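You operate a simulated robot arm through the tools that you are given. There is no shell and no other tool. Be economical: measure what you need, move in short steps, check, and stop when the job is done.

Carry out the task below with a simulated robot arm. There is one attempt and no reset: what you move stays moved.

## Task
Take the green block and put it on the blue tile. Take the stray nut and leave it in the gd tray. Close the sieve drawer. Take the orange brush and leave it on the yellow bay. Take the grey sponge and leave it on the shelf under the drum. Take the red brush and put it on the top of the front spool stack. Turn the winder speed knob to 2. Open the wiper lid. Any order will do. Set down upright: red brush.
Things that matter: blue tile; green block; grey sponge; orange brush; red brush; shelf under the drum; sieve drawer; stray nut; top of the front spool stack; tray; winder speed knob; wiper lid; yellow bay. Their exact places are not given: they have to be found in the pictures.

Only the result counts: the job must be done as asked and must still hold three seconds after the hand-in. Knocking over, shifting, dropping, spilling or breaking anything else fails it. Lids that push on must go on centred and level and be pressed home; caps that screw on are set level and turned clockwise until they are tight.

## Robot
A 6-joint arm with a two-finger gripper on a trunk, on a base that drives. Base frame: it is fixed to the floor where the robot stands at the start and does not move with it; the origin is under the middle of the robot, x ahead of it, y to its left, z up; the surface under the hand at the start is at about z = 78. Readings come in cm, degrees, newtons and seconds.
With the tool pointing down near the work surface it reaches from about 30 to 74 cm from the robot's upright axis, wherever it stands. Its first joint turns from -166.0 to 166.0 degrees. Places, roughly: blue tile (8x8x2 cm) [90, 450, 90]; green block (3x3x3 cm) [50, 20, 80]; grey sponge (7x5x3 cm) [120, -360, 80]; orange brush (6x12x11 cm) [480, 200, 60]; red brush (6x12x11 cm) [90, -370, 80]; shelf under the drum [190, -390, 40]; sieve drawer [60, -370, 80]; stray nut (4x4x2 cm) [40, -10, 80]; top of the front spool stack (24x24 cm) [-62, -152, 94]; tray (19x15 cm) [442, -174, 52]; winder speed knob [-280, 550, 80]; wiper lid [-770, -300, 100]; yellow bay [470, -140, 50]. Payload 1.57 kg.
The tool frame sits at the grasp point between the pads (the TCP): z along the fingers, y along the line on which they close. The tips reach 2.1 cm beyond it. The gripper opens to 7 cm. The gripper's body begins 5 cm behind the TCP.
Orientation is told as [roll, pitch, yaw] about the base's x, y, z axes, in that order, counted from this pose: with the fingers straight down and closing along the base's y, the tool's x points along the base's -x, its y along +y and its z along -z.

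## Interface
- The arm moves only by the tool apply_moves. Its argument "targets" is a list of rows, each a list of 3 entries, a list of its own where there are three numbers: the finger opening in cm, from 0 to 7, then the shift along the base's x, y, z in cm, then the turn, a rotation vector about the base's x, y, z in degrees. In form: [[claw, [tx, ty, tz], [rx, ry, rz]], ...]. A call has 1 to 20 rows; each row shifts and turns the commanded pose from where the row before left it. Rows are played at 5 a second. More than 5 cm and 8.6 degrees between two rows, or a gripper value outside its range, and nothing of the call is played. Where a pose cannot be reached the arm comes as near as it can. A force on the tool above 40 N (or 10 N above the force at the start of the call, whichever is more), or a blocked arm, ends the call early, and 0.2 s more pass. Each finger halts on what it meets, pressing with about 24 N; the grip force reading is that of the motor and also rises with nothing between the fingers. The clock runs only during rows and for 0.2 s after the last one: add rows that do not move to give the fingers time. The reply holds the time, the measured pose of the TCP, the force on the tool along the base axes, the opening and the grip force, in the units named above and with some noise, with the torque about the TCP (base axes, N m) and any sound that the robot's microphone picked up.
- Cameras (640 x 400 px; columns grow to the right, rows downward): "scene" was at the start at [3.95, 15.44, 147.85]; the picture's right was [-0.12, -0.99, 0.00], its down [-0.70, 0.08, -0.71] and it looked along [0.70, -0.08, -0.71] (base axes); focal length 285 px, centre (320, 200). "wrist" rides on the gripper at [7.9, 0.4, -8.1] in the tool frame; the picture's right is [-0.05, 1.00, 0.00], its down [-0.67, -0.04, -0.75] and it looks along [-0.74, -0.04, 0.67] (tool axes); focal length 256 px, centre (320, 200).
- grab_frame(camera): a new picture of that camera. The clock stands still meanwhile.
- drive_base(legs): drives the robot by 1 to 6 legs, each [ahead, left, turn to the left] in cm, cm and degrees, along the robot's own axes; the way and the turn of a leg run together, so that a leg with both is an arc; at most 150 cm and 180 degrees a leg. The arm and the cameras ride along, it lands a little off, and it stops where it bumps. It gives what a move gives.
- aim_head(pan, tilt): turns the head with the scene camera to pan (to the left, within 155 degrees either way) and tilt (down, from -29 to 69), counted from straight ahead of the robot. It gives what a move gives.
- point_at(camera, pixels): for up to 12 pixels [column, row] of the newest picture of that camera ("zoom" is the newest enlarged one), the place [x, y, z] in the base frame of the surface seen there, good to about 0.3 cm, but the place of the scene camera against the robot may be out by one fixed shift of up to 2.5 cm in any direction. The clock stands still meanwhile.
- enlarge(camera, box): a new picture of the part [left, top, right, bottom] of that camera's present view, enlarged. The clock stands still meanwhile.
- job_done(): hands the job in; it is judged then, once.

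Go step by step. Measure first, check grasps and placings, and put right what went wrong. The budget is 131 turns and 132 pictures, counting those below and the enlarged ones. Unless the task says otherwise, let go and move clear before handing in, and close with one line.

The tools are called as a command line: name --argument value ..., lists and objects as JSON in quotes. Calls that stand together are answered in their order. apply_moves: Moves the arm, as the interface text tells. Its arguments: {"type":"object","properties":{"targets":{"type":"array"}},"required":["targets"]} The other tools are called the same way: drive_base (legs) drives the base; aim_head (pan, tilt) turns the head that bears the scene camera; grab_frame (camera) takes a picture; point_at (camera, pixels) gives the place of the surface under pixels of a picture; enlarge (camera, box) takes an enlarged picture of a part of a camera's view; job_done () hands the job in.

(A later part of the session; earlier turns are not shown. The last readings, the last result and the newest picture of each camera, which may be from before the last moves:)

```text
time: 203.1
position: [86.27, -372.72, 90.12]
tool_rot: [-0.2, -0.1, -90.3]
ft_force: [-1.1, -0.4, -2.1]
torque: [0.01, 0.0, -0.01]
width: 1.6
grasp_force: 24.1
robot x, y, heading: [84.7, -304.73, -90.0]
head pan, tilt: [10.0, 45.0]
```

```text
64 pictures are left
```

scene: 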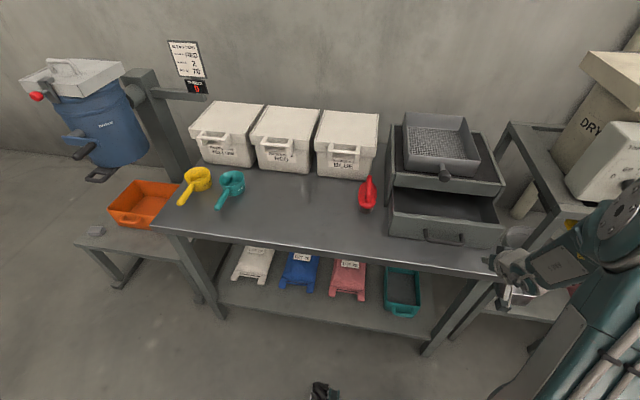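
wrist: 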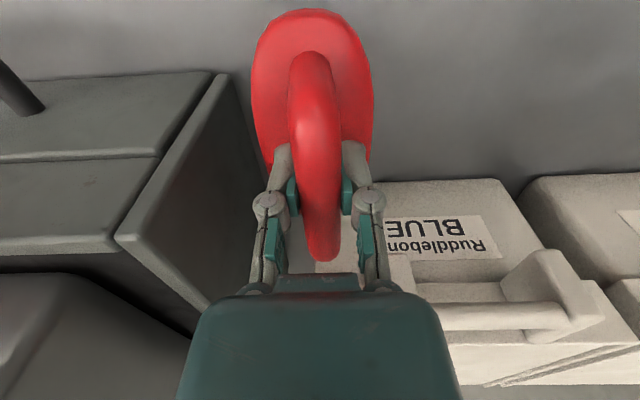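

Red brush held. Lift high, retract, then drive toward the front spool stack in two stages.

apply_moves --targets '[[0.5, [0, 0, 4.9], [0, 0, 0]], [0.5, [0, 1.5, 4.5], [0, 0, 0]], [0.5, [0, 3, 3.9], [0, 0, 0]], [0.5, [0, 3, 3.9], [0, 0, 0]], [0.5, [0, 3, 3.9], [0, 0, 0]], [0.5, [0, 4, 2.5], [0, 0, 0]], [0.5, [0, 4, 2], [0, 0, 0]], [0.5, [0, 4, 2], [0, 0, 0]], [0.5, [0, 3, 0], [0, 0, 0]]]'

drive_base --legs '[[-50, 0, 0], [0, -93, 0]]'

aim_head --pan -120 --tilt 35

grab_frame --camera "scene"

point_at --camera "scene" --pixels '[[320, 250], [400, 250], [250, 150], [200, 150], [450, 300], [500, 250], [300, 100], [400, 150], [560, 200]]'

```text
time: 205.1
position: [86.2, -346.98, 117.91]
tool_rot: [-0.1, 0.0, -90.3]
ft_force: [-0.1, -0.1, -2.4]
torque: [0.01, -0.02, 0.0]
width: 1.59
grasp_force: 24.0
robot x, y, heading: [84.62, -304.65, -90.2]
head pan, tilt: [10.0, 45.0]
```

```text
time: 211.7
position: [16.98, -296.13, 117.92]
tool_rot: [1.0, -0.1, -84.7]
ft_force: [-0.9, 0.0, -1.5]
torque: [0.01, 0.04, 0.0]
width: 1.6
grasp_force: 23.6
robot x, y, heading: [13.15, -254.25, -84.7]
head pan, tilt: [10.0, 45.0]
stopped in leg 2: the robot was blocked; the commanded pose is now the measured one
```

```text
time: 213.8
position: [16.86, -296.39, 117.71]
tool_rot: [1.0, 0.0, -84.8]
ft_force: [0.6, 0.5, -2.5]
torque: [-0.01, 0.03, 0.0]
width: 1.61
grasp_force: 24.0
robot x, y, heading: [13.41, -253.68, -84.9]
head pan, tilt: [-120.0, 35.0]
```

```text
63 pictures are left
```

scene: 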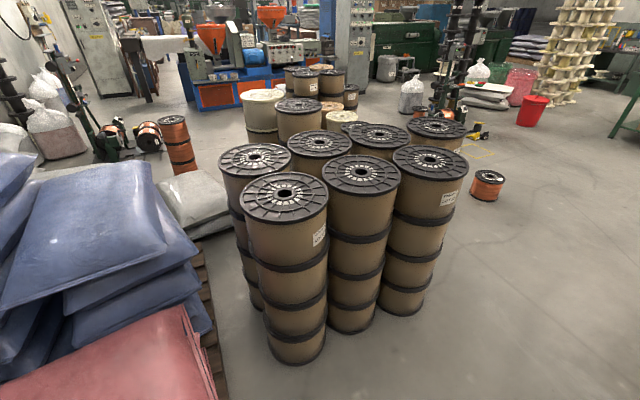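

```text
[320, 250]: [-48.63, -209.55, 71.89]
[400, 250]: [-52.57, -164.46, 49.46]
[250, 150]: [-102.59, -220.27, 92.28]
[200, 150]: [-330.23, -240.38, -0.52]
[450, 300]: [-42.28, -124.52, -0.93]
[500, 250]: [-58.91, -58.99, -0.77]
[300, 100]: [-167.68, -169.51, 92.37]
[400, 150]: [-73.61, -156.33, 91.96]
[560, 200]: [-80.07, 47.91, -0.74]
```

The base was blocked at its right by the sack pallet; the front stack is the one with top at (428,160). I'll back away north first, then slide over in steps.

drive_base --legs '[[-40, 0, 0], [0, 0, -5.2], [0, -9, 0], [-60, 0, 0]]'

grab_frame --camera "scene"

```text
time: 220.5
position: [0.64, -196.47, 117.86]
tool_rot: [0.9, 0.0, -90.8]
ft_force: [0.0, 0.5, -1.4]
torque: [-0.01, 0.02, 0.01]
width: 1.6
grasp_force: 24.0
robot x, y, heading: [1.36, -153.86, -90.8]
head pan, tilt: [-120.0, 35.0]
```

```text
62 pictures are left
```

scene: 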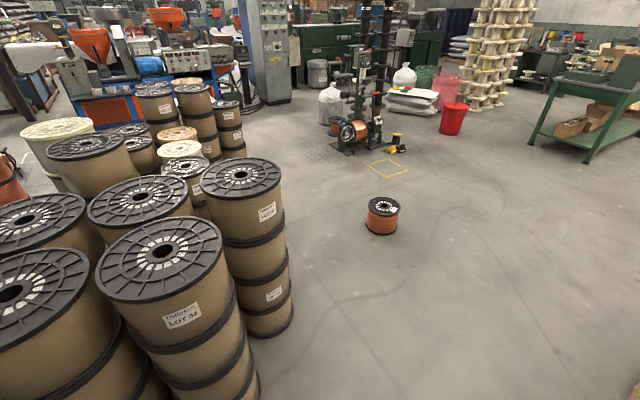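

I'll measure the two candidate stack tops.

point_at --camera "scene" --pixels '[[165, 275], [110, 270], [215, 235], [240, 190], [210, 185], [272, 175], [240, 163], [245, 200], [15, 310], [140, 200]]'

```text
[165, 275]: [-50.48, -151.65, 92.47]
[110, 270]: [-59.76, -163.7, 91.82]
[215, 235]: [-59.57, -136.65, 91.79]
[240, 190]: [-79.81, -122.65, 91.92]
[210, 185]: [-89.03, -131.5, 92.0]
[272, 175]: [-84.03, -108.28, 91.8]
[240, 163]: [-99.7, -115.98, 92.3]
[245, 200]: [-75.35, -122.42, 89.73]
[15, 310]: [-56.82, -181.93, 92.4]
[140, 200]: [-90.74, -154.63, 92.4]
```

The target stack top is centred near (-61,-151). Turn to face it (-x) and look.

drive_base --legs '[[0, 0, -89.2]]'

grab_frame --camera "wrist"

aim_head --pan 10 --tilt 45

grab_frame --camera "scene"

```text
time: 224.7
position: [-41.13, -153.38, 117.97]
tool_rot: [1.0, 0.1, 179.6]
ft_force: [0.2, -0.3, -1.8]
torque: [0.01, 0.02, -0.03]
width: 1.62
grasp_force: 23.7
robot x, y, heading: [1.38, -153.95, 179.7]
head pan, tilt: [-120.0, 35.0]
```

```text
61 pictures are left
```

wrist: 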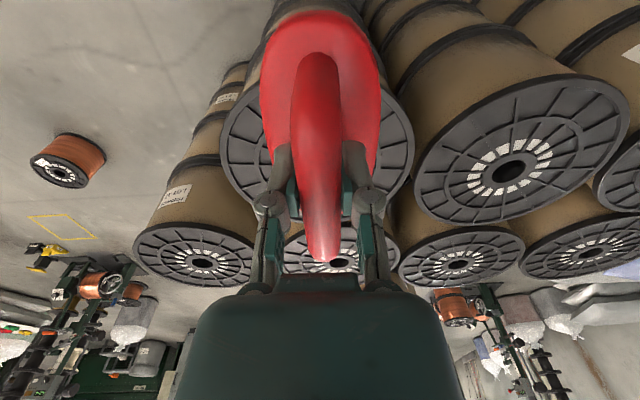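

```text
time: 226.8
position: [-41.13, -153.32, 117.79]
tool_rot: [1.0, 0.0, 179.8]
ft_force: [0.4, 0.7, -1.6]
torque: [0.01, -0.04, -0.02]
width: 1.61
grasp_force: 24.4
robot x, y, heading: [1.13, -153.66, 179.6]
head pan, tilt: [10.0, 45.0]
```

```text
60 pictures are left
```

scene: 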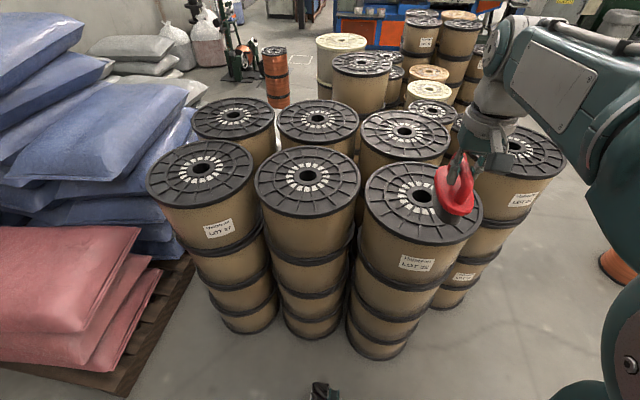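

The target top is under the brush at scene (423,197). Measure its rim and surface.

point_at --camera "wrist" --pixels '[[235, 130], [402, 130], [245, 170], [400, 170], [250, 110]]'

point_at --camera "scene" --pixels '[[368, 195], [424, 188], [420, 163], [400, 235], [425, 200], [440, 240], [395, 180], [440, 168], [380, 220]]'

enlarge --camera "scene" --box '[340, 100, 500, 250]'

```text
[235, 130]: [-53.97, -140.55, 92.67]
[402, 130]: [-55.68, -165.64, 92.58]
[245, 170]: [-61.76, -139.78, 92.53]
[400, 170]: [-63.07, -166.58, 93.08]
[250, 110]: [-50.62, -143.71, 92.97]
```

```text
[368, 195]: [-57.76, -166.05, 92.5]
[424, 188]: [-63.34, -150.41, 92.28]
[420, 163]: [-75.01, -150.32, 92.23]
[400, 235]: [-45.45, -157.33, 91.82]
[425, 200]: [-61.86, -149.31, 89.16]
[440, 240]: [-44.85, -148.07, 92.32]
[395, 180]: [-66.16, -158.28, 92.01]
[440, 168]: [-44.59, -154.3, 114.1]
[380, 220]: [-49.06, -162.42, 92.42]
```

```text
2.67 times, centred on (420, 175) of scene
```

zoom: 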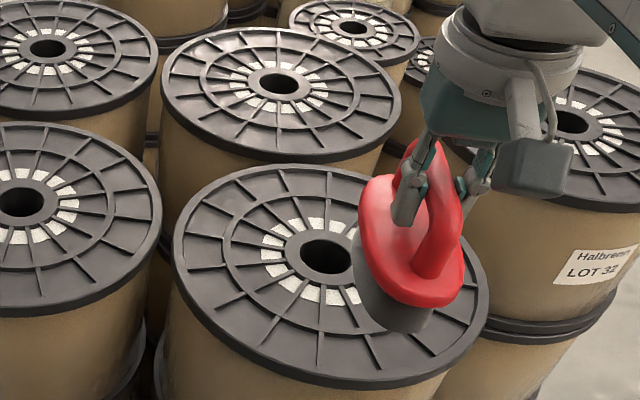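

Rim spans y -139.8 to -166.6; aim for (-61.5,-152.7). Move over, correct the 1° roll, and lower partway.

apply_moves --targets '[[0.5, [-4.5, 0.2, 0], [1, 0, 0]], [0.5, [-4.5, 0.2, 0], [0, 0, 0]], [0.5, [-4.5, 0.2, 0], [0, 0, 0]], [0.5, [-4.5, 0, 0], [0, 0, 0]], [0.5, [-2.4, 0, 0], [0, 0, 0]], [0.5, [0, 0, -4.5], [0, 0, 0]], [0.5, [0, 0, -4.5], [0, 0, 0]], [0.5, [0, 0, -4.5], [0, 0, 0]], [0.5, [0, 0, 0], [0, 0, 0]]]'

enlarge --camera "scene" --box '[340, 100, 500, 250]'

```text
time: 228.8
position: [-61.57, -152.73, 104.45]
tool_rot: [0.0, 0.0, 179.7]
ft_force: [0.2, -0.4, -1.4]
torque: [-0.02, 0.01, 0.01]
width: 1.59
grasp_force: 23.9
robot x, y, heading: [1.45, -153.68, 179.7]
head pan, tilt: [10.0, 45.0]
```

```text
2.67 times, centred on (420, 175) of scene
```

zoom: 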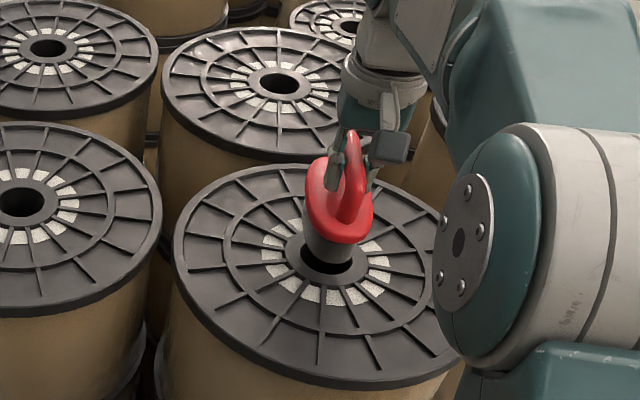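

Well centred. Lower gently to contact.

apply_moves --targets '[[0.5, [0, 0, -1.2], [0, 0, 0]], [0.5, [0, 0, -0.6], [0, 0, 0]], [0.5, [0, 0, -0.4], [0, 0, 0]], [0.5, [0, 0, -0.3], [0, 0, 0]], [0.5, [0, 0, 0], [0, 0, 0]]]'

```text
time: 230.0
position: [-61.48, -152.75, 101.91]
tool_rot: [0.1, 0.1, 179.7]
ft_force: [0.0, 0.2, -1.6]
torque: [-0.01, 0.03, 0.01]
width: 1.58
grasp_force: 24.4
robot x, y, heading: [1.25, -153.82, 179.4]
head pan, tilt: [10.0, 45.0]
```

apply_moves --targets '[[0.5, [0, 0, -0.4], [0, 0, 0]], [0.5, [0, 0, -0.3], [0, 0, 0]], [0.5, [0, 0, 0], [0, 0, 0]]]'

```text
time: 230.8
position: [-61.43, -152.68, 101.28]
tool_rot: [0.0, -0.1, 179.6]
ft_force: [1.2, 0.3, 5.1]
torque: [0.09, 0.31, 0.03]
width: 1.61
grasp_force: 24.1
robot x, y, heading: [1.29, -153.81, 179.7]
head pan, tilt: [10.0, 45.0]
```

Contact (5 N). Release, lift and retract, then check.

apply_moves --targets '[[4, [0, 0, 0], [0, 0, 0]], [4, [0, 0, 0], [0, 0, 0]], [4, [0, 0, 3], [0, 0, 0]], [4, [0, 0, 4.5], [0, 0, 0]], [4, [0, 0, 4.5], [0, 0, 0]], [4, [0, 0, 4.5], [0, 0, 0]], [4, [4.5, 0, 0], [0, 0, 0]], [4, [4.5, 0, 0], [0, 0, 0]], [4, [4.5, 0, 0], [0, 0, 0]], [4, [4.5, 0, 0], [0, 0, 0]], [4, [2, 0, 0], [0, 0, 0]]]'

enlarge --camera "scene" --box '[340, 100, 500, 250]'

```text
time: 233.2
position: [-41.4, -152.59, 117.42]
tool_rot: [0.0, 0.1, 179.8]
ft_force: [-0.5, -0.1, -1.1]
torque: [-0.03, -0.01, 0.03]
width: 3.99
grasp_force: 0.1
robot x, y, heading: [1.37, -153.89, 179.4]
head pan, tilt: [10.0, 45.0]
```

```text
2.67 times, centred on (420, 175) of scene
```

zoom: 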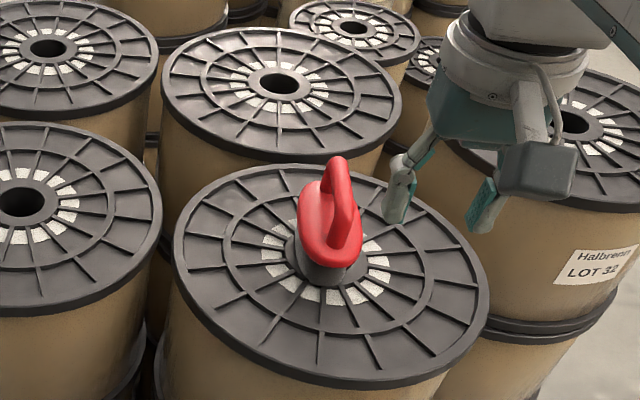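

The red brush stands upright on the stack. Now return to the start table for the green block.

drive_base --legs '[[0, -150, 0.4], [25, 0, 0], [0, 0, 180], [24, 0, 0]]'

aim_head --pan 10 --tilt 50

grab_frame --camera "wrist"

```text
time: 250.9
position: [44.91, -2.72, 117.64]
tool_rot: [0.1, 0.0, 1.1]
ft_force: [0.1, -0.2, 0.7]
torque: [0.02, -0.02, 0.03]
width: 4.0
grasp_force: 0.1
robot x, y, heading: [2.37, -2.21, 1.0]
head pan, tilt: [10.0, 45.0]
```

```text
time: 251.6
position: [44.72, -2.77, 117.59]
tool_rot: [0.1, 0.0, 1.1]
ft_force: [0.3, 0.0, -0.8]
torque: [0.0, -0.03, -0.03]
width: 4.01
grasp_force: 0.1
robot x, y, heading: [1.88, -2.44, 0.9]
head pan, tilt: [10.0, 50.0]
```

```text
56 pictures are left
```

wrist: 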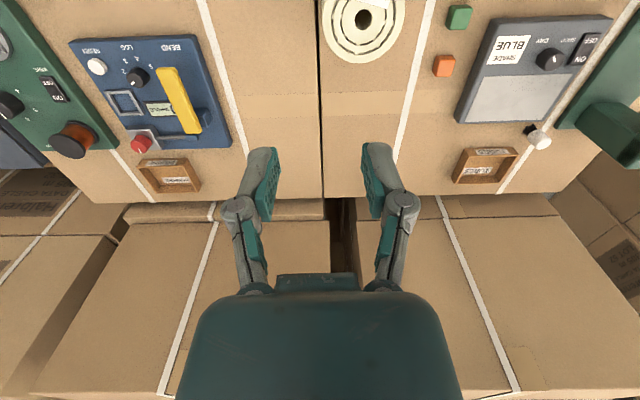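

The green block is at (459,18). Shift the hand over to it for a closer look.

apply_moves --targets '[[6, [0, 4.5, -1], [0, 0, -1]], [6, [0, 4.5, -1], [0, 0, 0]], [6, [0, 4.5, -1], [0, 0, 0]], [6, [-1, 4.5, -1], [0, 0, 0]], [6, [-1, 1.5, -4], [0, 0, 0]], [6, [0, 0, -4.8], [0, 0, 0]]]'

enlarge --camera "wrist" --box '[240, 20, 400, 120]'

point_at --camera "zoom" --pixels '[[320, 200], [320, 100], [320, 150], [280, 120], [360, 120], [320, 250], [100, 200]]'

```text
time: 252.9
position: [42.47, 16.49, 104.83]
tool_rot: [0.3, 0.1, 0.1]
ft_force: [-0.1, 0.9, 0.6]
torque: [-0.03, 0.0, -0.02]
width: 6.0
grasp_force: 0.0
robot x, y, heading: [1.81, -2.38, 0.8]
head pan, tilt: [10.0, 50.0]
```

```text
4.00 times, centred on (320, 70) of wrist
```

zoom: 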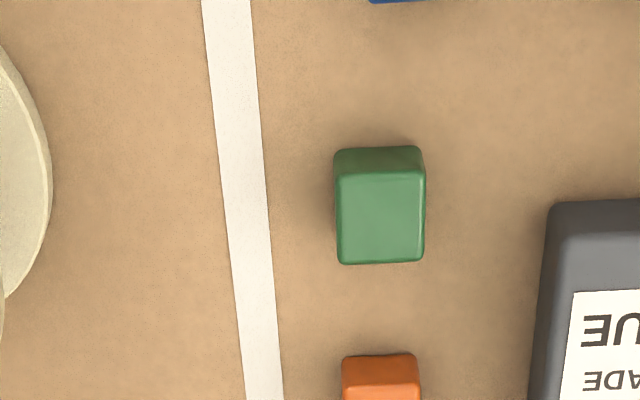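

```text
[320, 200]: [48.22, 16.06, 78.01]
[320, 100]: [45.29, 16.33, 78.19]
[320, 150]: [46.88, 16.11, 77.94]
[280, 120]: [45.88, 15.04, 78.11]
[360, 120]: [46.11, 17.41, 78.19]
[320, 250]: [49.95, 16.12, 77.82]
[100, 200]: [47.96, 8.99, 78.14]
```

point_at --camera "zoom" --pixels '[[380, 220], [345, 220], [417, 220], [380, 185], [380, 255], [380, 160]]'

```text
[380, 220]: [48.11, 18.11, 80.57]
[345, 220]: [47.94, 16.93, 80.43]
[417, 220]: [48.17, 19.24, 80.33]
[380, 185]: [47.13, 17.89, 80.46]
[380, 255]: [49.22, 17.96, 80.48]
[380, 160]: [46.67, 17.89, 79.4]
```

Block centre (48.1,18.0), top 80.5. Descend and grip.

apply_moves --targets '[[4.6, [3, 0.8, -3], [-0.3, 0, 0]], [4.6, [2.6, 0.7, -4], [0, 0, 0]], [4.6, [0, 0, -4.9], [0, 0, 0]], [4.6, [0, 0, -4.9], [0, 0, 0]], [4.6, [0, 0, -4], [0, 0, 0]], [4.6, [0, 0, -2.6], [0, 0, 0]], [4.6, [0, 0, -0.6], [0, 0, 0]], [4.6, [0, 0, 0], [0, 0, 0]], [1.5, [0, 0, 0], [0, 0, 0]], [1.5, [0, 0, 0], [0, 0, 0]], [1.5, [0, 0, 0], [0, 0, 0]], [1.5, [0, 0, 4], [0, 0, 0]], [1.5, [0, 0, 4.9], [0, 0, 0]], [1.5, [0, 0, 4.9], [0, 0, 0]], [1.5, [0, 0, 4.9], [0, 0, 0]], [1.5, [-2, 0, 4.5], [0, 0, 0]], [1.5, [-3, 0, 3], [0, 0, 0]]]'

grab_frame --camera "wrist"

```text
time: 256.6
position: [43.5, 18.04, 107.33]
tool_rot: [0.0, 0.0, 0.1]
ft_force: [0.6, 0.0, -0.4]
torque: [-0.02, -0.01, 0.01]
width: 2.71
grasp_force: 24.1
robot x, y, heading: [1.96, -2.39, 1.1]
head pan, tilt: [10.0, 50.0]
```

```text
54 pictures are left
```

wrist: 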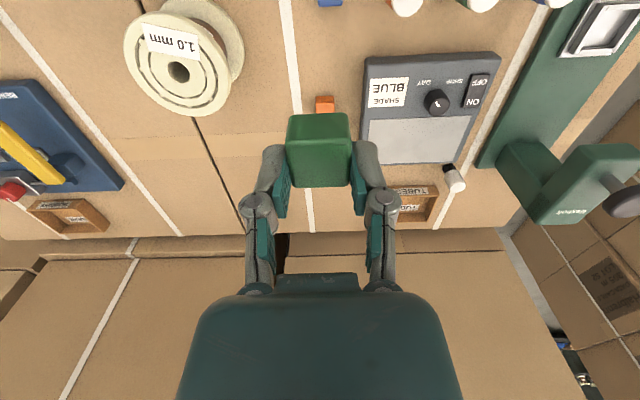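

Block held (2.7). Next, drive left to y≈255 along x≈-12 between the green bench and boxes, then look for the blue tile.

drive_base --legs '[[-15, 0, -1], [0, 150, 0], [0, 100, 0]]'

aim_head --pan 60 --tilt 25

grab_frame --camera "scene"

aim_head --pan 120 --tilt 25

grab_frame --camera "scene"

```text
time: 269.6
position: [20.9, 266.62, 107.23]
tool_rot: [0.0, 0.0, 1.7]
ft_force: [-0.7, 0.4, 0.3]
torque: [-0.02, -0.02, -0.02]
width: 2.7
grasp_force: 23.8
robot x, y, heading: [-20.28, 245.23, 2.7]
head pan, tilt: [10.0, 50.0]
```

```text
time: 270.8
position: [20.86, 266.68, 107.16]
tool_rot: [0.0, 0.0, 1.7]
ft_force: [-0.3, -0.2, -0.6]
torque: [0.02, 0.0, 0.02]
width: 2.67
grasp_force: 24.6
robot x, y, heading: [-19.91, 245.35, 2.7]
head pan, tilt: [60.0, 25.0]
```

```text
53 pictures are left
```

scene: 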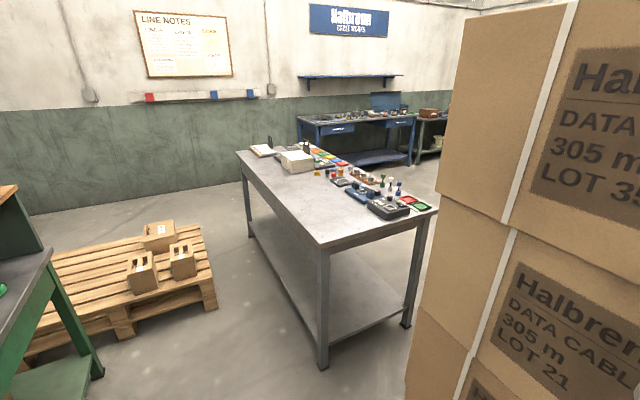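

```text
time: 272.1
position: [20.84, 266.6, 107.13]
tool_rot: [0.0, 0.0, 1.7]
ft_force: [0.0, 0.3, 1.0]
torque: [0.0, 0.02, -0.04]
width: 2.67
grasp_force: 23.5
robot x, y, heading: [-19.96, 245.35, 2.4]
head pan, tilt: [120.0, 25.0]
```

```text
52 pictures are left
```

scene: 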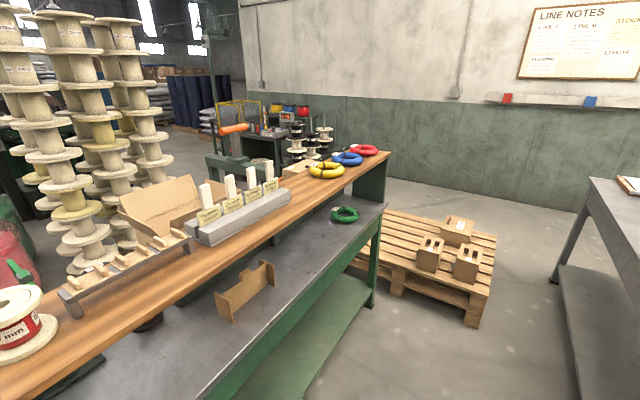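

The target table is at pan-60's centre, with coloured tiles. Enlarge it.

aim_head --pan 60 --tilt 25

enlarge --camera "scene" --box '[230, 120, 450, 258]'

point_at --camera "zoom" --pixels '[[245, 95], [300, 120], [330, 125], [40, 95], [260, 340], [590, 255], [560, 255], [440, 215], [250, 70], [230, 115]]'

```text
time: 273.4
position: [20.85, 266.76, 107.27]
tool_rot: [0.0, 0.1, 1.7]
ft_force: [0.7, -0.3, 0.0]
torque: [0.03, 0.01, 0.01]
width: 2.66
grasp_force: 23.8
robot x, y, heading: [-19.65, 245.24, 2.8]
head pan, tilt: [60.0, 25.0]
```

```text
2.90 times, centred on (340, 189) of scene
```

zoom: 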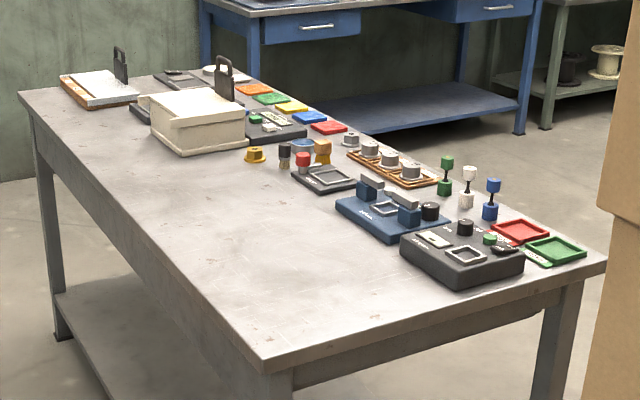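

```text
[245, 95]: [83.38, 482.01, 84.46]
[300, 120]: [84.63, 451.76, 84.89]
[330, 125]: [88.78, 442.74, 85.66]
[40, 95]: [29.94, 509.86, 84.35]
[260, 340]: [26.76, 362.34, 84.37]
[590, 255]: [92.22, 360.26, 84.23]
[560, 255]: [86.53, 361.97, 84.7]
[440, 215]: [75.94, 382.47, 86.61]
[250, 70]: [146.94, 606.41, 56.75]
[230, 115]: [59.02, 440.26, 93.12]
```

The blue tile is at zoom (310,117) ≈(87,450), on the table's far side. I need the gap between boxes and table; measure.

point_at --camera "scene" --pixels '[[425, 260], [445, 170], [415, 380], [405, 330], [412, 345], [340, 120], [420, 150], [440, 185], [600, 200], [470, 100], [325, 365], [250, 235]]'

point_at --camera "zoom" --pixels '[[310, 117], [322, 118], [298, 117], [310, 124], [305, 112], [270, 98], [560, 150], [530, 170]]'

```text
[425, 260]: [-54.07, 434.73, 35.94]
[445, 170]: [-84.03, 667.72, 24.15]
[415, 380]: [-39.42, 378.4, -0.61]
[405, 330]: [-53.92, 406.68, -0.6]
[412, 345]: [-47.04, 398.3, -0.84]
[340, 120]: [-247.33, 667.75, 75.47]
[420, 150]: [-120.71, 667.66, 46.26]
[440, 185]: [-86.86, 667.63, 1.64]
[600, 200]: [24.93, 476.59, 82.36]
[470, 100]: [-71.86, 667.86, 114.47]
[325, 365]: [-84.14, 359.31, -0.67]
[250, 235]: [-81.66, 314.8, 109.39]
```

```text
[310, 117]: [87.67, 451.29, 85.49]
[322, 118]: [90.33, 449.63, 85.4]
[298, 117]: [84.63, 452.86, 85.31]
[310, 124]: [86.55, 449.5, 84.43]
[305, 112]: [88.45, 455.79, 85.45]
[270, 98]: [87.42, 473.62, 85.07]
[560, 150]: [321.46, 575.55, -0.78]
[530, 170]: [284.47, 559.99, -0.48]
```

Those scene points came from the older picture; take a fresh one at pan 60 to measure the gap by the boxes.

aim_head --pan 45 --tilt 35

grab_frame --camera "scene"

point_at --camera "scene" --pixels '[[300, 250], [330, 250], [360, 200], [300, 300], [280, 250], [320, 200], [340, 330], [270, 320], [260, 170], [330, 120], [400, 200]]'

```text
time: 274.2
position: [20.9, 266.78, 107.2]
tool_rot: [-0.1, 0.0, 1.7]
ft_force: [0.0, -0.1, -0.8]
torque: [0.0, 0.04, 0.0]
width: 2.68
grasp_force: 23.8
robot x, y, heading: [-20.4, 245.3, 2.8]
head pan, tilt: [45.0, 35.0]
```

```text
50 pictures are left
```

scene: 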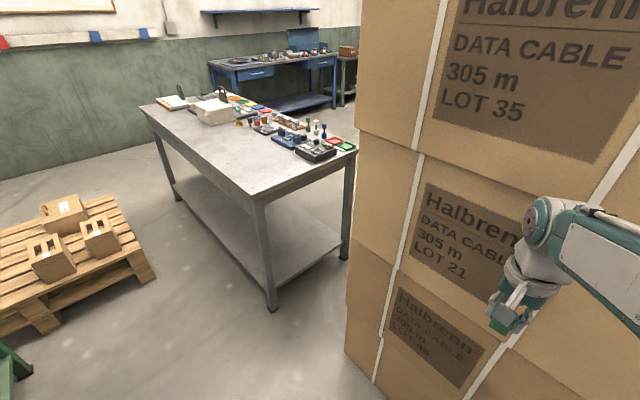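

```text
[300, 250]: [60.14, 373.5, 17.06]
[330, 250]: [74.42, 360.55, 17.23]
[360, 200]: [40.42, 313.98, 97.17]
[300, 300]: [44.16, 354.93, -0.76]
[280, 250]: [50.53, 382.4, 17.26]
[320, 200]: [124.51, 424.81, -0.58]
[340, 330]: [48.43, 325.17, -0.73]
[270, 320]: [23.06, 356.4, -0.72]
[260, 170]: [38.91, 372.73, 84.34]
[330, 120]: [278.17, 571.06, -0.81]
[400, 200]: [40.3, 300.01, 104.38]
```

The box–table gap (~45 cm) is too narrow. Check the passage between pallet and table.

point_at --camera "scene" --pixels '[[152, 280], [128, 205], [150, 260], [110, 196], [180, 200], [270, 308], [165, 170], [40, 330], [100, 170], [210, 95]]'

```text
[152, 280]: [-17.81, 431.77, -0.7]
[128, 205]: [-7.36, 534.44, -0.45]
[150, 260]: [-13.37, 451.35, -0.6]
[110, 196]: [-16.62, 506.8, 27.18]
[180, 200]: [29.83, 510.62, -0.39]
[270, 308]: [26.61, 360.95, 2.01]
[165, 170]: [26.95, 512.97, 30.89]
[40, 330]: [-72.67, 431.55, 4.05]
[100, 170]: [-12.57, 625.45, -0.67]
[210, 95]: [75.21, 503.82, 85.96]
```

Gap beside the pallet is also only 45 cm. I'll take the y≈113 corridor around the boxes.

drive_base --legs '[[0, 0, -2.7], [0, -134, 0], [150, 0, -1.5], [150, 0, 0], [60, 0, 0]]'

aim_head --pan 110 --tilt 25

grab_frame --camera "scene"

point_at --camera "scene" --pixels '[[320, 350], [250, 280], [400, 280], [320, 230], [200, 230], [150, 280], [450, 230], [150, 200], [320, 200], [400, 200]]'

```text
time: 298.5
position: [384.92, 120.36, 107.16]
tool_rot: [0.0, -0.1, -2.8]
ft_force: [-0.1, 0.5, -0.3]
torque: [-0.04, 0.03, -0.01]
width: 2.72
grasp_force: 24.4
robot x, y, heading: [342.54, 102.25, -1.8]
head pan, tilt: [45.0, 35.0]
```

```text
time: 299.9
position: [384.78, 120.13, 107.06]
tool_rot: [0.1, -0.1, -2.8]
ft_force: [0.0, 0.3, -0.8]
torque: [0.01, 0.04, 0.04]
width: 2.68
grasp_force: 24.2
robot x, y, heading: [342.05, 102.01, -1.6]
head pan, tilt: [110.0, 25.0]
```

```text
49 pictures are left
```

scene: 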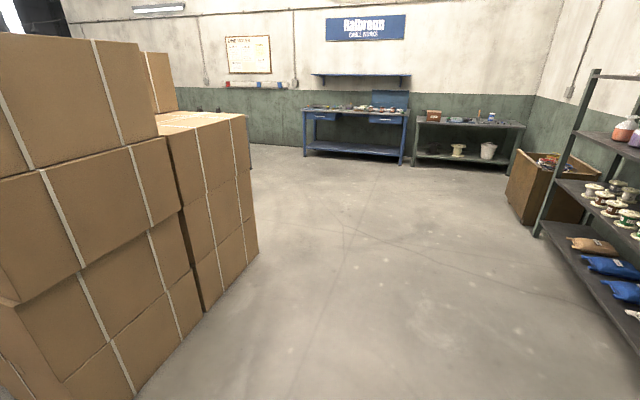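

```text
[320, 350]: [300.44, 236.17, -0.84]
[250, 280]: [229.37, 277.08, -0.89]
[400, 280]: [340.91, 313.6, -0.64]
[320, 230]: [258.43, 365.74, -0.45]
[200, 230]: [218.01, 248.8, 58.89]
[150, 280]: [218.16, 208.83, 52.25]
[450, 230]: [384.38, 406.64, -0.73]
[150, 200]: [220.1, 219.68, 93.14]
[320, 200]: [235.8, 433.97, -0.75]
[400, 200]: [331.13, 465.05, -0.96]
```

Open floor beyond. Drive to y≈450, turn to face the table from its far side.

drive_base --legs '[[0, 0, 1.7], [-30, 140, 0], [0, 140, 0], [0, 66, 0], [0, 0, 180], [145, 0, 0]]'

aim_head --pan 15 --tilt 45

grab_frame --camera "scene"

grab_frame --camera "wrist"

```text
time: 331.1
position: [125.84, 444.69, 107.23]
tool_rot: [0.0, 0.0, 173.4]
ft_force: [0.4, 0.6, 0.1]
torque: [-0.02, 0.02, 0.03]
width: 2.67
grasp_force: 24.0
robot x, y, heading: [169.75, 459.99, 174.5]
head pan, tilt: [110.0, 25.0]
```

```text
time: 332.8
position: [125.9, 444.7, 107.18]
tool_rot: [0.0, 0.0, 173.4]
ft_force: [0.2, 0.5, -1.0]
torque: [0.0, 0.03, 0.02]
width: 2.68
grasp_force: 24.1
robot x, y, heading: [169.18, 459.72, 174.7]
head pan, tilt: [15.0, 45.0]
```

```text
48 pictures are left
```

scene: 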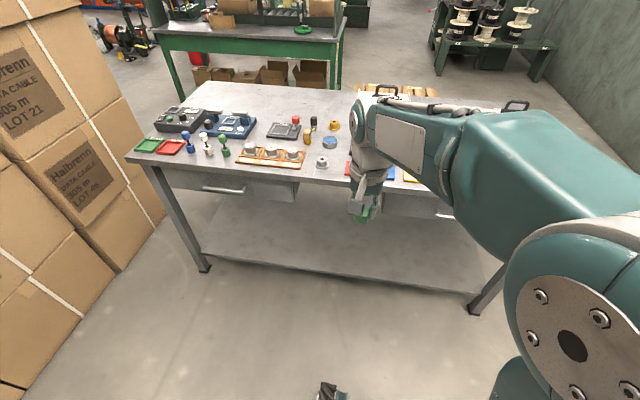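

```text
47 pictures are left
```

wrist: 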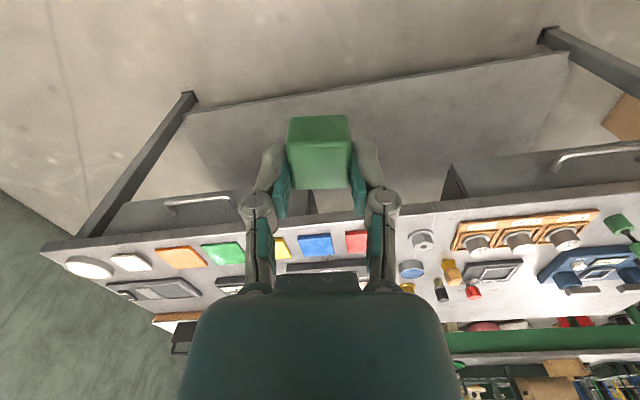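

The blue tile is at wrist (317,243). Drive 20 cm closer, straightening and sliding right.

drive_base --legs '[[0, 0, 5.4], [19, -8, 0]]'

grab_frame --camera "wrist"

point_at --camera "wrist" --pixels '[[320, 230], [300, 230], [340, 230], [320, 215], [320, 245], [380, 230], [260, 230], [280, 260]]'

```text
time: 335.0
position: [108.48, 448.21, 107.21]
tool_rot: [-0.1, 0.0, 179.0]
ft_force: [0.3, 0.2, 0.0]
torque: [-0.02, 0.02, -0.02]
width: 2.71
grasp_force: 23.5
robot x, y, heading: [150.1, 467.81, 179.6]
head pan, tilt: [15.0, 45.0]
```

```text
46 pictures are left
```

wrist: 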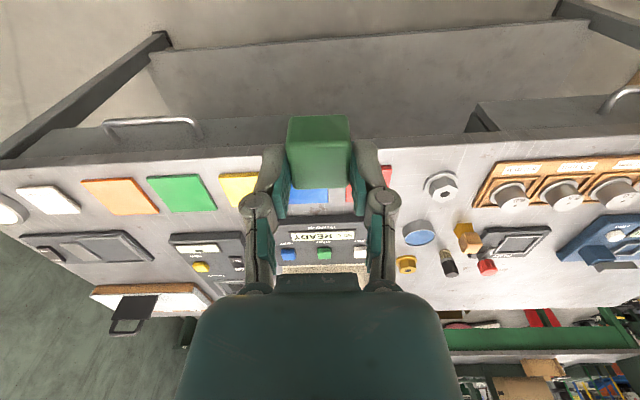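

```text
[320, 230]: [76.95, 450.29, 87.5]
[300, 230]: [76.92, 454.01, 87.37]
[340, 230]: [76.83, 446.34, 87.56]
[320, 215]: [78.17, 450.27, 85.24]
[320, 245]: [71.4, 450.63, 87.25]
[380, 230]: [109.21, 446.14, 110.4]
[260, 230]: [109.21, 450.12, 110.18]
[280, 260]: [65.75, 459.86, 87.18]
```

The tile is partly hidden by the block; measure its visible part plus the neighbouring tiles for x-extent.

point_at --camera "wrist" --pixels '[[308, 197], [294, 192], [327, 195], [308, 201], [150, 180], [200, 177], [215, 208], [170, 209], [355, 195], [349, 195], [240, 190]]'

enlarge --camera "scene" --box '[300, 120, 460, 220]'

```text
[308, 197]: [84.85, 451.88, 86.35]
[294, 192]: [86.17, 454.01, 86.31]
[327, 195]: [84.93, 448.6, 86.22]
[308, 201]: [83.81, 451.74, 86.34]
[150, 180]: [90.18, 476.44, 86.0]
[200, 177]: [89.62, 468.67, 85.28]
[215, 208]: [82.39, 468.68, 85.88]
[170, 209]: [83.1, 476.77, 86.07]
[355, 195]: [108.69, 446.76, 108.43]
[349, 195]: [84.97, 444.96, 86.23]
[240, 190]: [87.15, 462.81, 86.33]
```

```text
4.00 times, centred on (380, 170) of scene
```

zoom: 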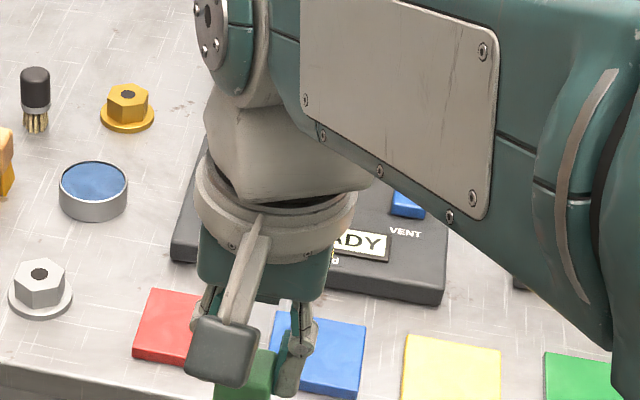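

Blue tile centre ≈(86.4,452.2), top 86.3. Move over it at height and look.

apply_moves --targets '[[1.5, [-4.4, 0.8, 0], [0, 0, 0]], [1.5, [-4.4, 0.8, 0], [0, 0, 0]], [1.5, [-4.4, 0.8, 0], [0, 0, 0]], [1.5, [-4.4, 0.8, 0], [0, 0, 0]], [1.5, [-4.4, 0.8, 0], [0, 0, 0]], [1.5, [0, 0, -4.5], [0, 0, 0]], [1.5, [0, 0, -4.5], [0, 0, 0]], [1.5, [0, 0, -3.5], [0, 0, 0]], [1.5, [0, 0, 0], [0, 0, 0]]]'

grab_frame --camera "wrist"

```text
time: 337.0
position: [86.48, 451.97, 94.58]
tool_rot: [0.1, 0.0, 179.0]
ft_force: [0.1, 0.1, -0.3]
torque: [-0.01, 0.0, 0.01]
width: 2.67
grasp_force: 24.5
robot x, y, heading: [150.31, 468.04, 180.1]
head pan, tilt: [15.0, 45.0]
```

```text
44 pictures are left
```

wrist: 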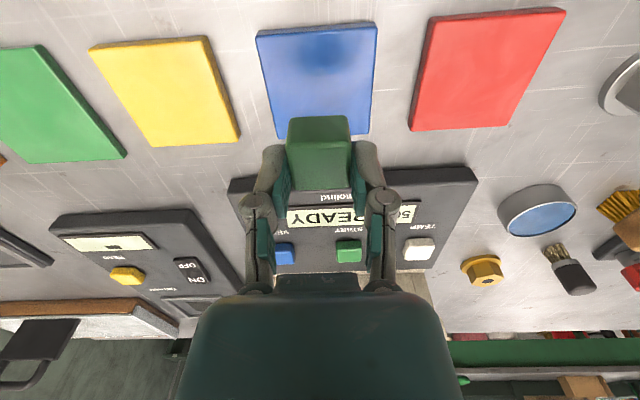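

The block's shadow falls near the tile's middle. Confirm the tile's corners then lower.

point_at --camera "wrist" --pixels '[[262, 40], [372, 30], [365, 128], [278, 130], [318, 75]]'

```text
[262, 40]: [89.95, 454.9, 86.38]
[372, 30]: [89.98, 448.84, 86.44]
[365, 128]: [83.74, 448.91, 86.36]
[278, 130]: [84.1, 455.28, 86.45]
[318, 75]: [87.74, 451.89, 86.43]
```

apply_moves --targets '[[1.5, [0.4, 0, -3], [0, 0, 0]], [1.5, [0, 0, -1.8], [0, 0, 0]], [1.5, [0, 0, -0.4], [0, 0, 0]], [1.5, [0, 0, -0.2], [0, 0, 0]], [1.5, [0, 0, 0], [0, 0, 0]]]'

```text
time: 338.2
position: [86.91, 452.47, 89.38]
tool_rot: [0.0, 0.0, 179.0]
ft_force: [0.0, 0.7, 0.1]
torque: [-0.05, 0.02, 0.01]
width: 2.69
grasp_force: 24.4
robot x, y, heading: [150.27, 468.08, 179.7]
head pan, tilt: [15.0, 45.0]
```

apply_moves --targets '[[1.5, [0, 0, -0.25], [0, 0, 0]], [1.5, [0, 0, -0.2], [0, 0, 0]], [1.5, [0, 0, 0], [0, 0, 0]]]'

```text
time: 339.0
position: [86.86, 452.47, 89.05]
tool_rot: [0.1, 0.0, 179.0]
ft_force: [1.8, -1.2, 12.2]
torque: [-0.06, -0.1, 0.02]
width: 2.67
grasp_force: 24.6
robot x, y, heading: [150.14, 467.91, 180.0]
head pan, tilt: [15.0, 45.0]
```

Contact. Release, lift, retract and check.

apply_moves --targets '[[4, [0, 0, 0.1], [0, 0, 0]], [4, [0, 0, 0], [0, 0, 0]], [4, [0, 0, 3], [0, 0, 0]], [4, [0, 0, 4.5], [0, 0, 0]], [4, [0, 0, 4.5], [0, 0, 0]], [4, [2, 0, 4.5], [0, 0, 0]], [4, [4, 0, 2], [0, 0, 0]], [4, [4, 0, 0], [0, 0, 0]], [4, [4, 0, 0], [0, 0, 0]], [4, [4, 0, 0], [0, 0, 0]], [4, [4, 0, 0], [0, 0, 0]]]'

grab_frame --camera "wrist"

```text
time: 341.4
position: [108.76, 452.45, 107.55]
tool_rot: [0.0, 0.0, 178.9]
ft_force: [0.2, -0.3, -0.7]
torque: [-0.02, -0.02, -0.02]
width: 4.01
grasp_force: 0.2
robot x, y, heading: [150.51, 467.76, 179.9]
head pan, tilt: [15.0, 45.0]
```

```text
43 pictures are left
```

wrist: 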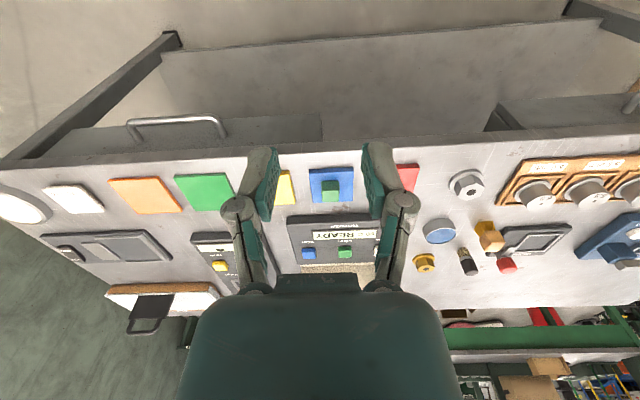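

Green block rests on the blue tile. Next, the winder knob: go around the table's far end (y≈570) westward.

drive_base --legs '[[0, -94, 0], [50, -8, 0], [140, 0, 0]]'

aim_head --pan 15 --tilt 25

grab_frame --camera "scene"

```text
time: 355.4
position: [-79.83, 551.25, 107.43]
tool_rot: [-0.1, 0.0, -179.7]
ft_force: [1.3, 0.3, -0.5]
torque: [0.02, -0.01, 0.01]
width: 3.99
grasp_force: 0.1
robot x, y, heading: [-38.44, 567.63, -178.9]
head pan, tilt: [15.0, 45.0]
```

```text
time: 356.2
position: [-79.79, 551.36, 107.42]
tool_rot: [0.1, 0.0, -179.7]
ft_force: [0.3, -0.2, -0.2]
torque: [-0.01, -0.05, 0.03]
width: 4.01
grasp_force: 0.0
robot x, y, heading: [-38.44, 567.64, -178.6]
head pan, tilt: [15.0, 25.0]
```

```text
42 pictures are left
```

scene: 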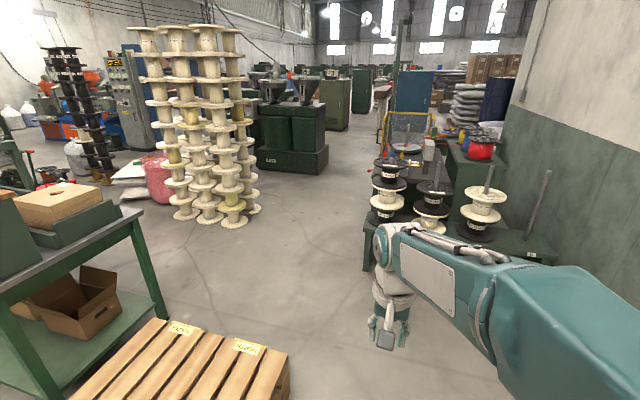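

The winder should appear near (390,155). Enlarge.

enlarge --camera "scene" --box '[340, 90, 560, 270]'

point_at --camera "zoom" --pixels '[[75, 330], [150, 135], [190, 160], [240, 200], [60, 270], [30, 270], [310, 250], [400, 330], [100, 380]]'

```text
2.22 times, centred on (450, 180) of scene
```

zoom: 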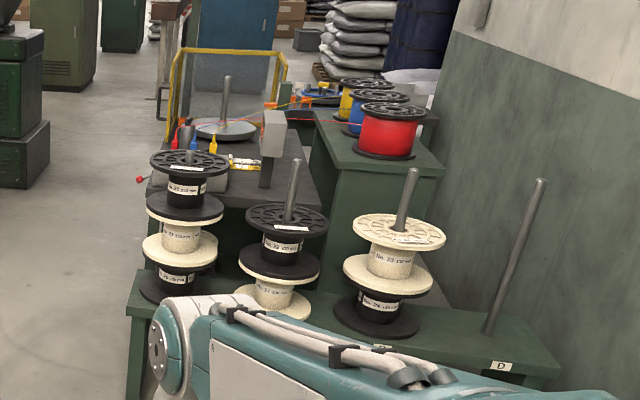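

```text
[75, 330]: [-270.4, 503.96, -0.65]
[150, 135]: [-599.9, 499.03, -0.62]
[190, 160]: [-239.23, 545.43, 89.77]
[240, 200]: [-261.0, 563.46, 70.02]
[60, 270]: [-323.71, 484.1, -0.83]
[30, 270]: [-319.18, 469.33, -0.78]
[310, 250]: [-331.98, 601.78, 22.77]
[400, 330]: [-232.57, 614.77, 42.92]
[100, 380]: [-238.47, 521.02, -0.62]
```

The winder's operator side faces -y; I'll stand near (-280,490). First check the pallet's west end for the path.

point_at --camera "scene" --pixels '[[155, 322], [290, 355], [285, 395], [170, 300], [300, 300], [145, 215], [160, 320], [230, 250]]'

```text
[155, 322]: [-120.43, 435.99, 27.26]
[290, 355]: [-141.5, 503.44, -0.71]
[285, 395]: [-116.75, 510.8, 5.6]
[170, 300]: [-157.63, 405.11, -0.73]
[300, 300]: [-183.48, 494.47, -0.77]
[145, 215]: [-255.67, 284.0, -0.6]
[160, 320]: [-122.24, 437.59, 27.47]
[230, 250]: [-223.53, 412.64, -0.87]
```

Path clear west of x=-165. Drive there, slide south, advance, turn to face the winder.

drive_base --legs '[[128, 0, -1.3], [0, 95, 0], [112, 0, 0], [0, 0, -90]]'

aim_head --pan 10 --tilt 40

grab_frame --camera "scene"

grab_frame --camera "wrist"

```text
time: 376.4
position: [-291.61, 512.21, 107.41]
tool_rot: [0.0, 0.0, 87.9]
ft_force: [0.6, 0.2, -0.5]
torque: [0.04, -0.01, 0.0]
width: 4.01
grasp_force: 0.0
robot x, y, heading: [-277.01, 470.09, 88.7]
head pan, tilt: [15.0, 25.0]
```

```text
time: 377.2
position: [-291.58, 512.03, 107.41]
tool_rot: [0.1, 0.0, 87.9]
ft_force: [-0.5, -0.1, -0.7]
torque: [-0.01, 0.01, -0.04]
width: 3.97
grasp_force: 0.1
robot x, y, heading: [-276.87, 470.26, 88.9]
head pan, tilt: [10.0, 40.0]
```

```text
40 pictures are left
```

scene: 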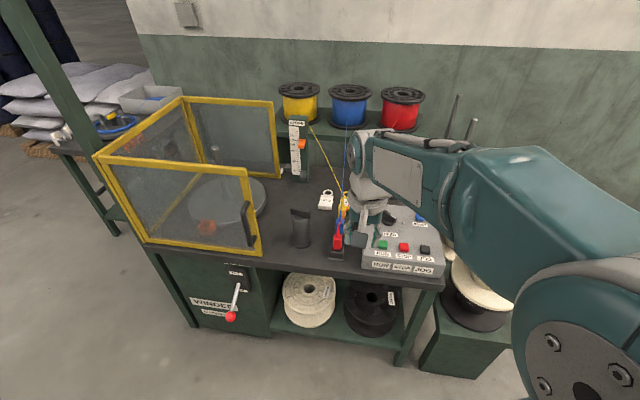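

```text
39 pictures are left
```

wrist: 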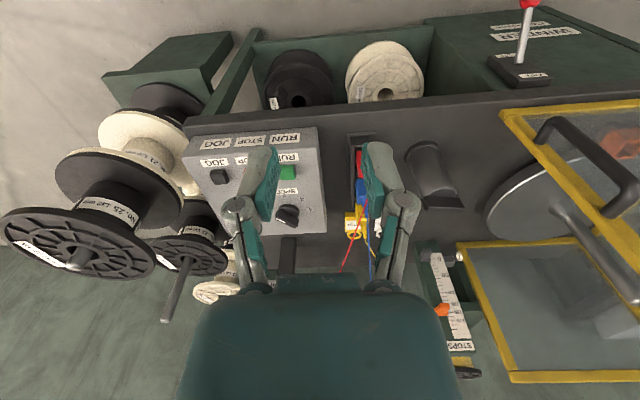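

The SPEED knob is at wrist (287,215). Enlarge to read its scale.

enlarge --camera "wrist" --box '[180, 120, 360, 250]'

point_at --camera "wrist" --pixels '[[287, 213], [285, 190], [315, 225], [220, 180], [290, 172], [240, 145]]'

```text
3.08 times, centred on (270, 185) of wrist
```

zoom: 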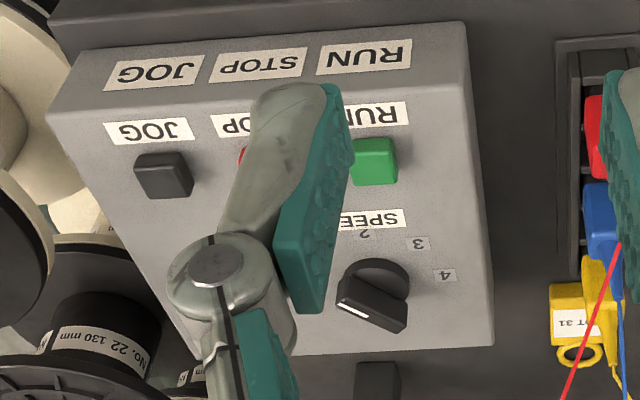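

```text
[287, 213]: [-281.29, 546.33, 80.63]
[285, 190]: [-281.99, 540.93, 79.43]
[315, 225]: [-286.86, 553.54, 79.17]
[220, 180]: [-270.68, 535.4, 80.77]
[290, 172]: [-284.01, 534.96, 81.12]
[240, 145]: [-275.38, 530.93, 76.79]
```

A finger hides part of the dial. Move the hand so the knob sits between the fingers, and open wider.

apply_moves --targets '[[7, [4.5, 1, -1], [0, 0, 2]], [7, [4.5, 2, -2], [0, 0, 0]], [7, [1, 0, 0], [0, 0, 0]]]'

enlarge --camera "wrist" --box '[250, 140, 390, 250]'

enlarge --camera "scene" --box '[360, 190, 460, 290]'

```text
refused: row 2 steps farther than a row can; nothing moved
```

```text
3.64 times, centred on (320, 195) of wrist
```

zoom: 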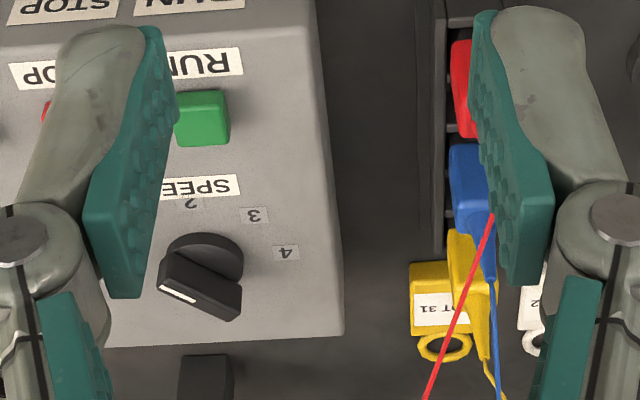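

```text
4.00 times, centred on (410, 240) of scene
```

zoom: 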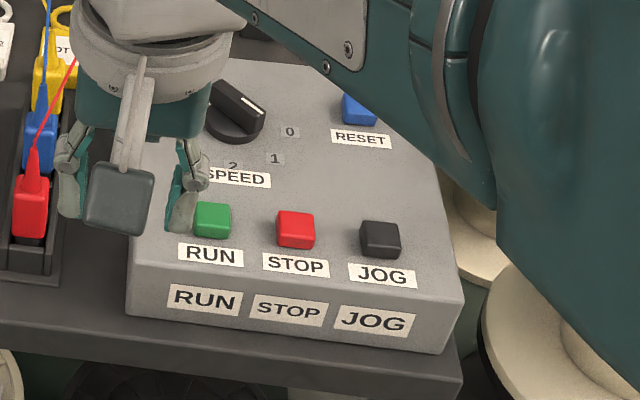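

The pointer's white line points to operator-right (the 0 side); the marks run 0 (right) → 2 (near) → 4 (left). Reposition for a clean view of the whole dial.

apply_moves --targets '[[7, [4.5, 0, -1], [0, 0, 2]], [7, [4.5, 0, -1], [0, 0, 0]], [7, [1.5, 0, -2], [0, 0, 0]]]'

enlarge --camera "wrist" --box '[250, 140, 390, 250]'

point_at --camera "zoom" --pixels '[[320, 260], [320, 200], [380, 230], [260, 230], [320, 300], [280, 280], [360, 290]]'

```text
time: 378.0
position: [-281.03, 512.16, 103.48]
tool_rot: [0.0, -0.1, 89.9]
ft_force: [0.0, 0.3, 0.7]
torque: [0.0, 0.0, 0.02]
width: 7.01
grasp_force: 0.0
robot x, y, heading: [-277.23, 470.39, 89.1]
head pan, tilt: [10.0, 40.0]
```

```text
3.64 times, centred on (320, 195) of wrist
```

zoom: 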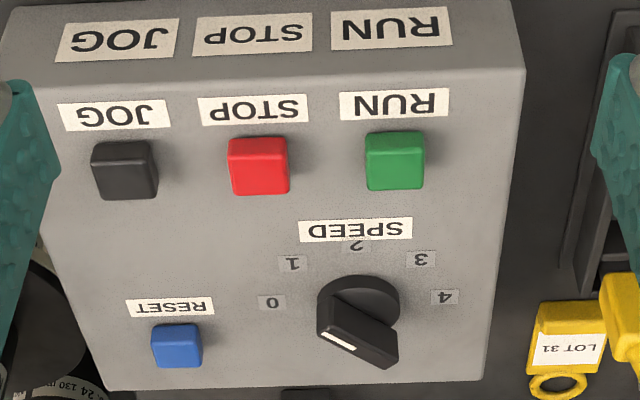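

```text
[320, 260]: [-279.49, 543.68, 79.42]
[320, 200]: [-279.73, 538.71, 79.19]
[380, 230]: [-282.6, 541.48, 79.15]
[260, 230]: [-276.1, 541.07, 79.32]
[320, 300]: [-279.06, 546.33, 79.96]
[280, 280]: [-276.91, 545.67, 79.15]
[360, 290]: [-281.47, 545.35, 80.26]
```

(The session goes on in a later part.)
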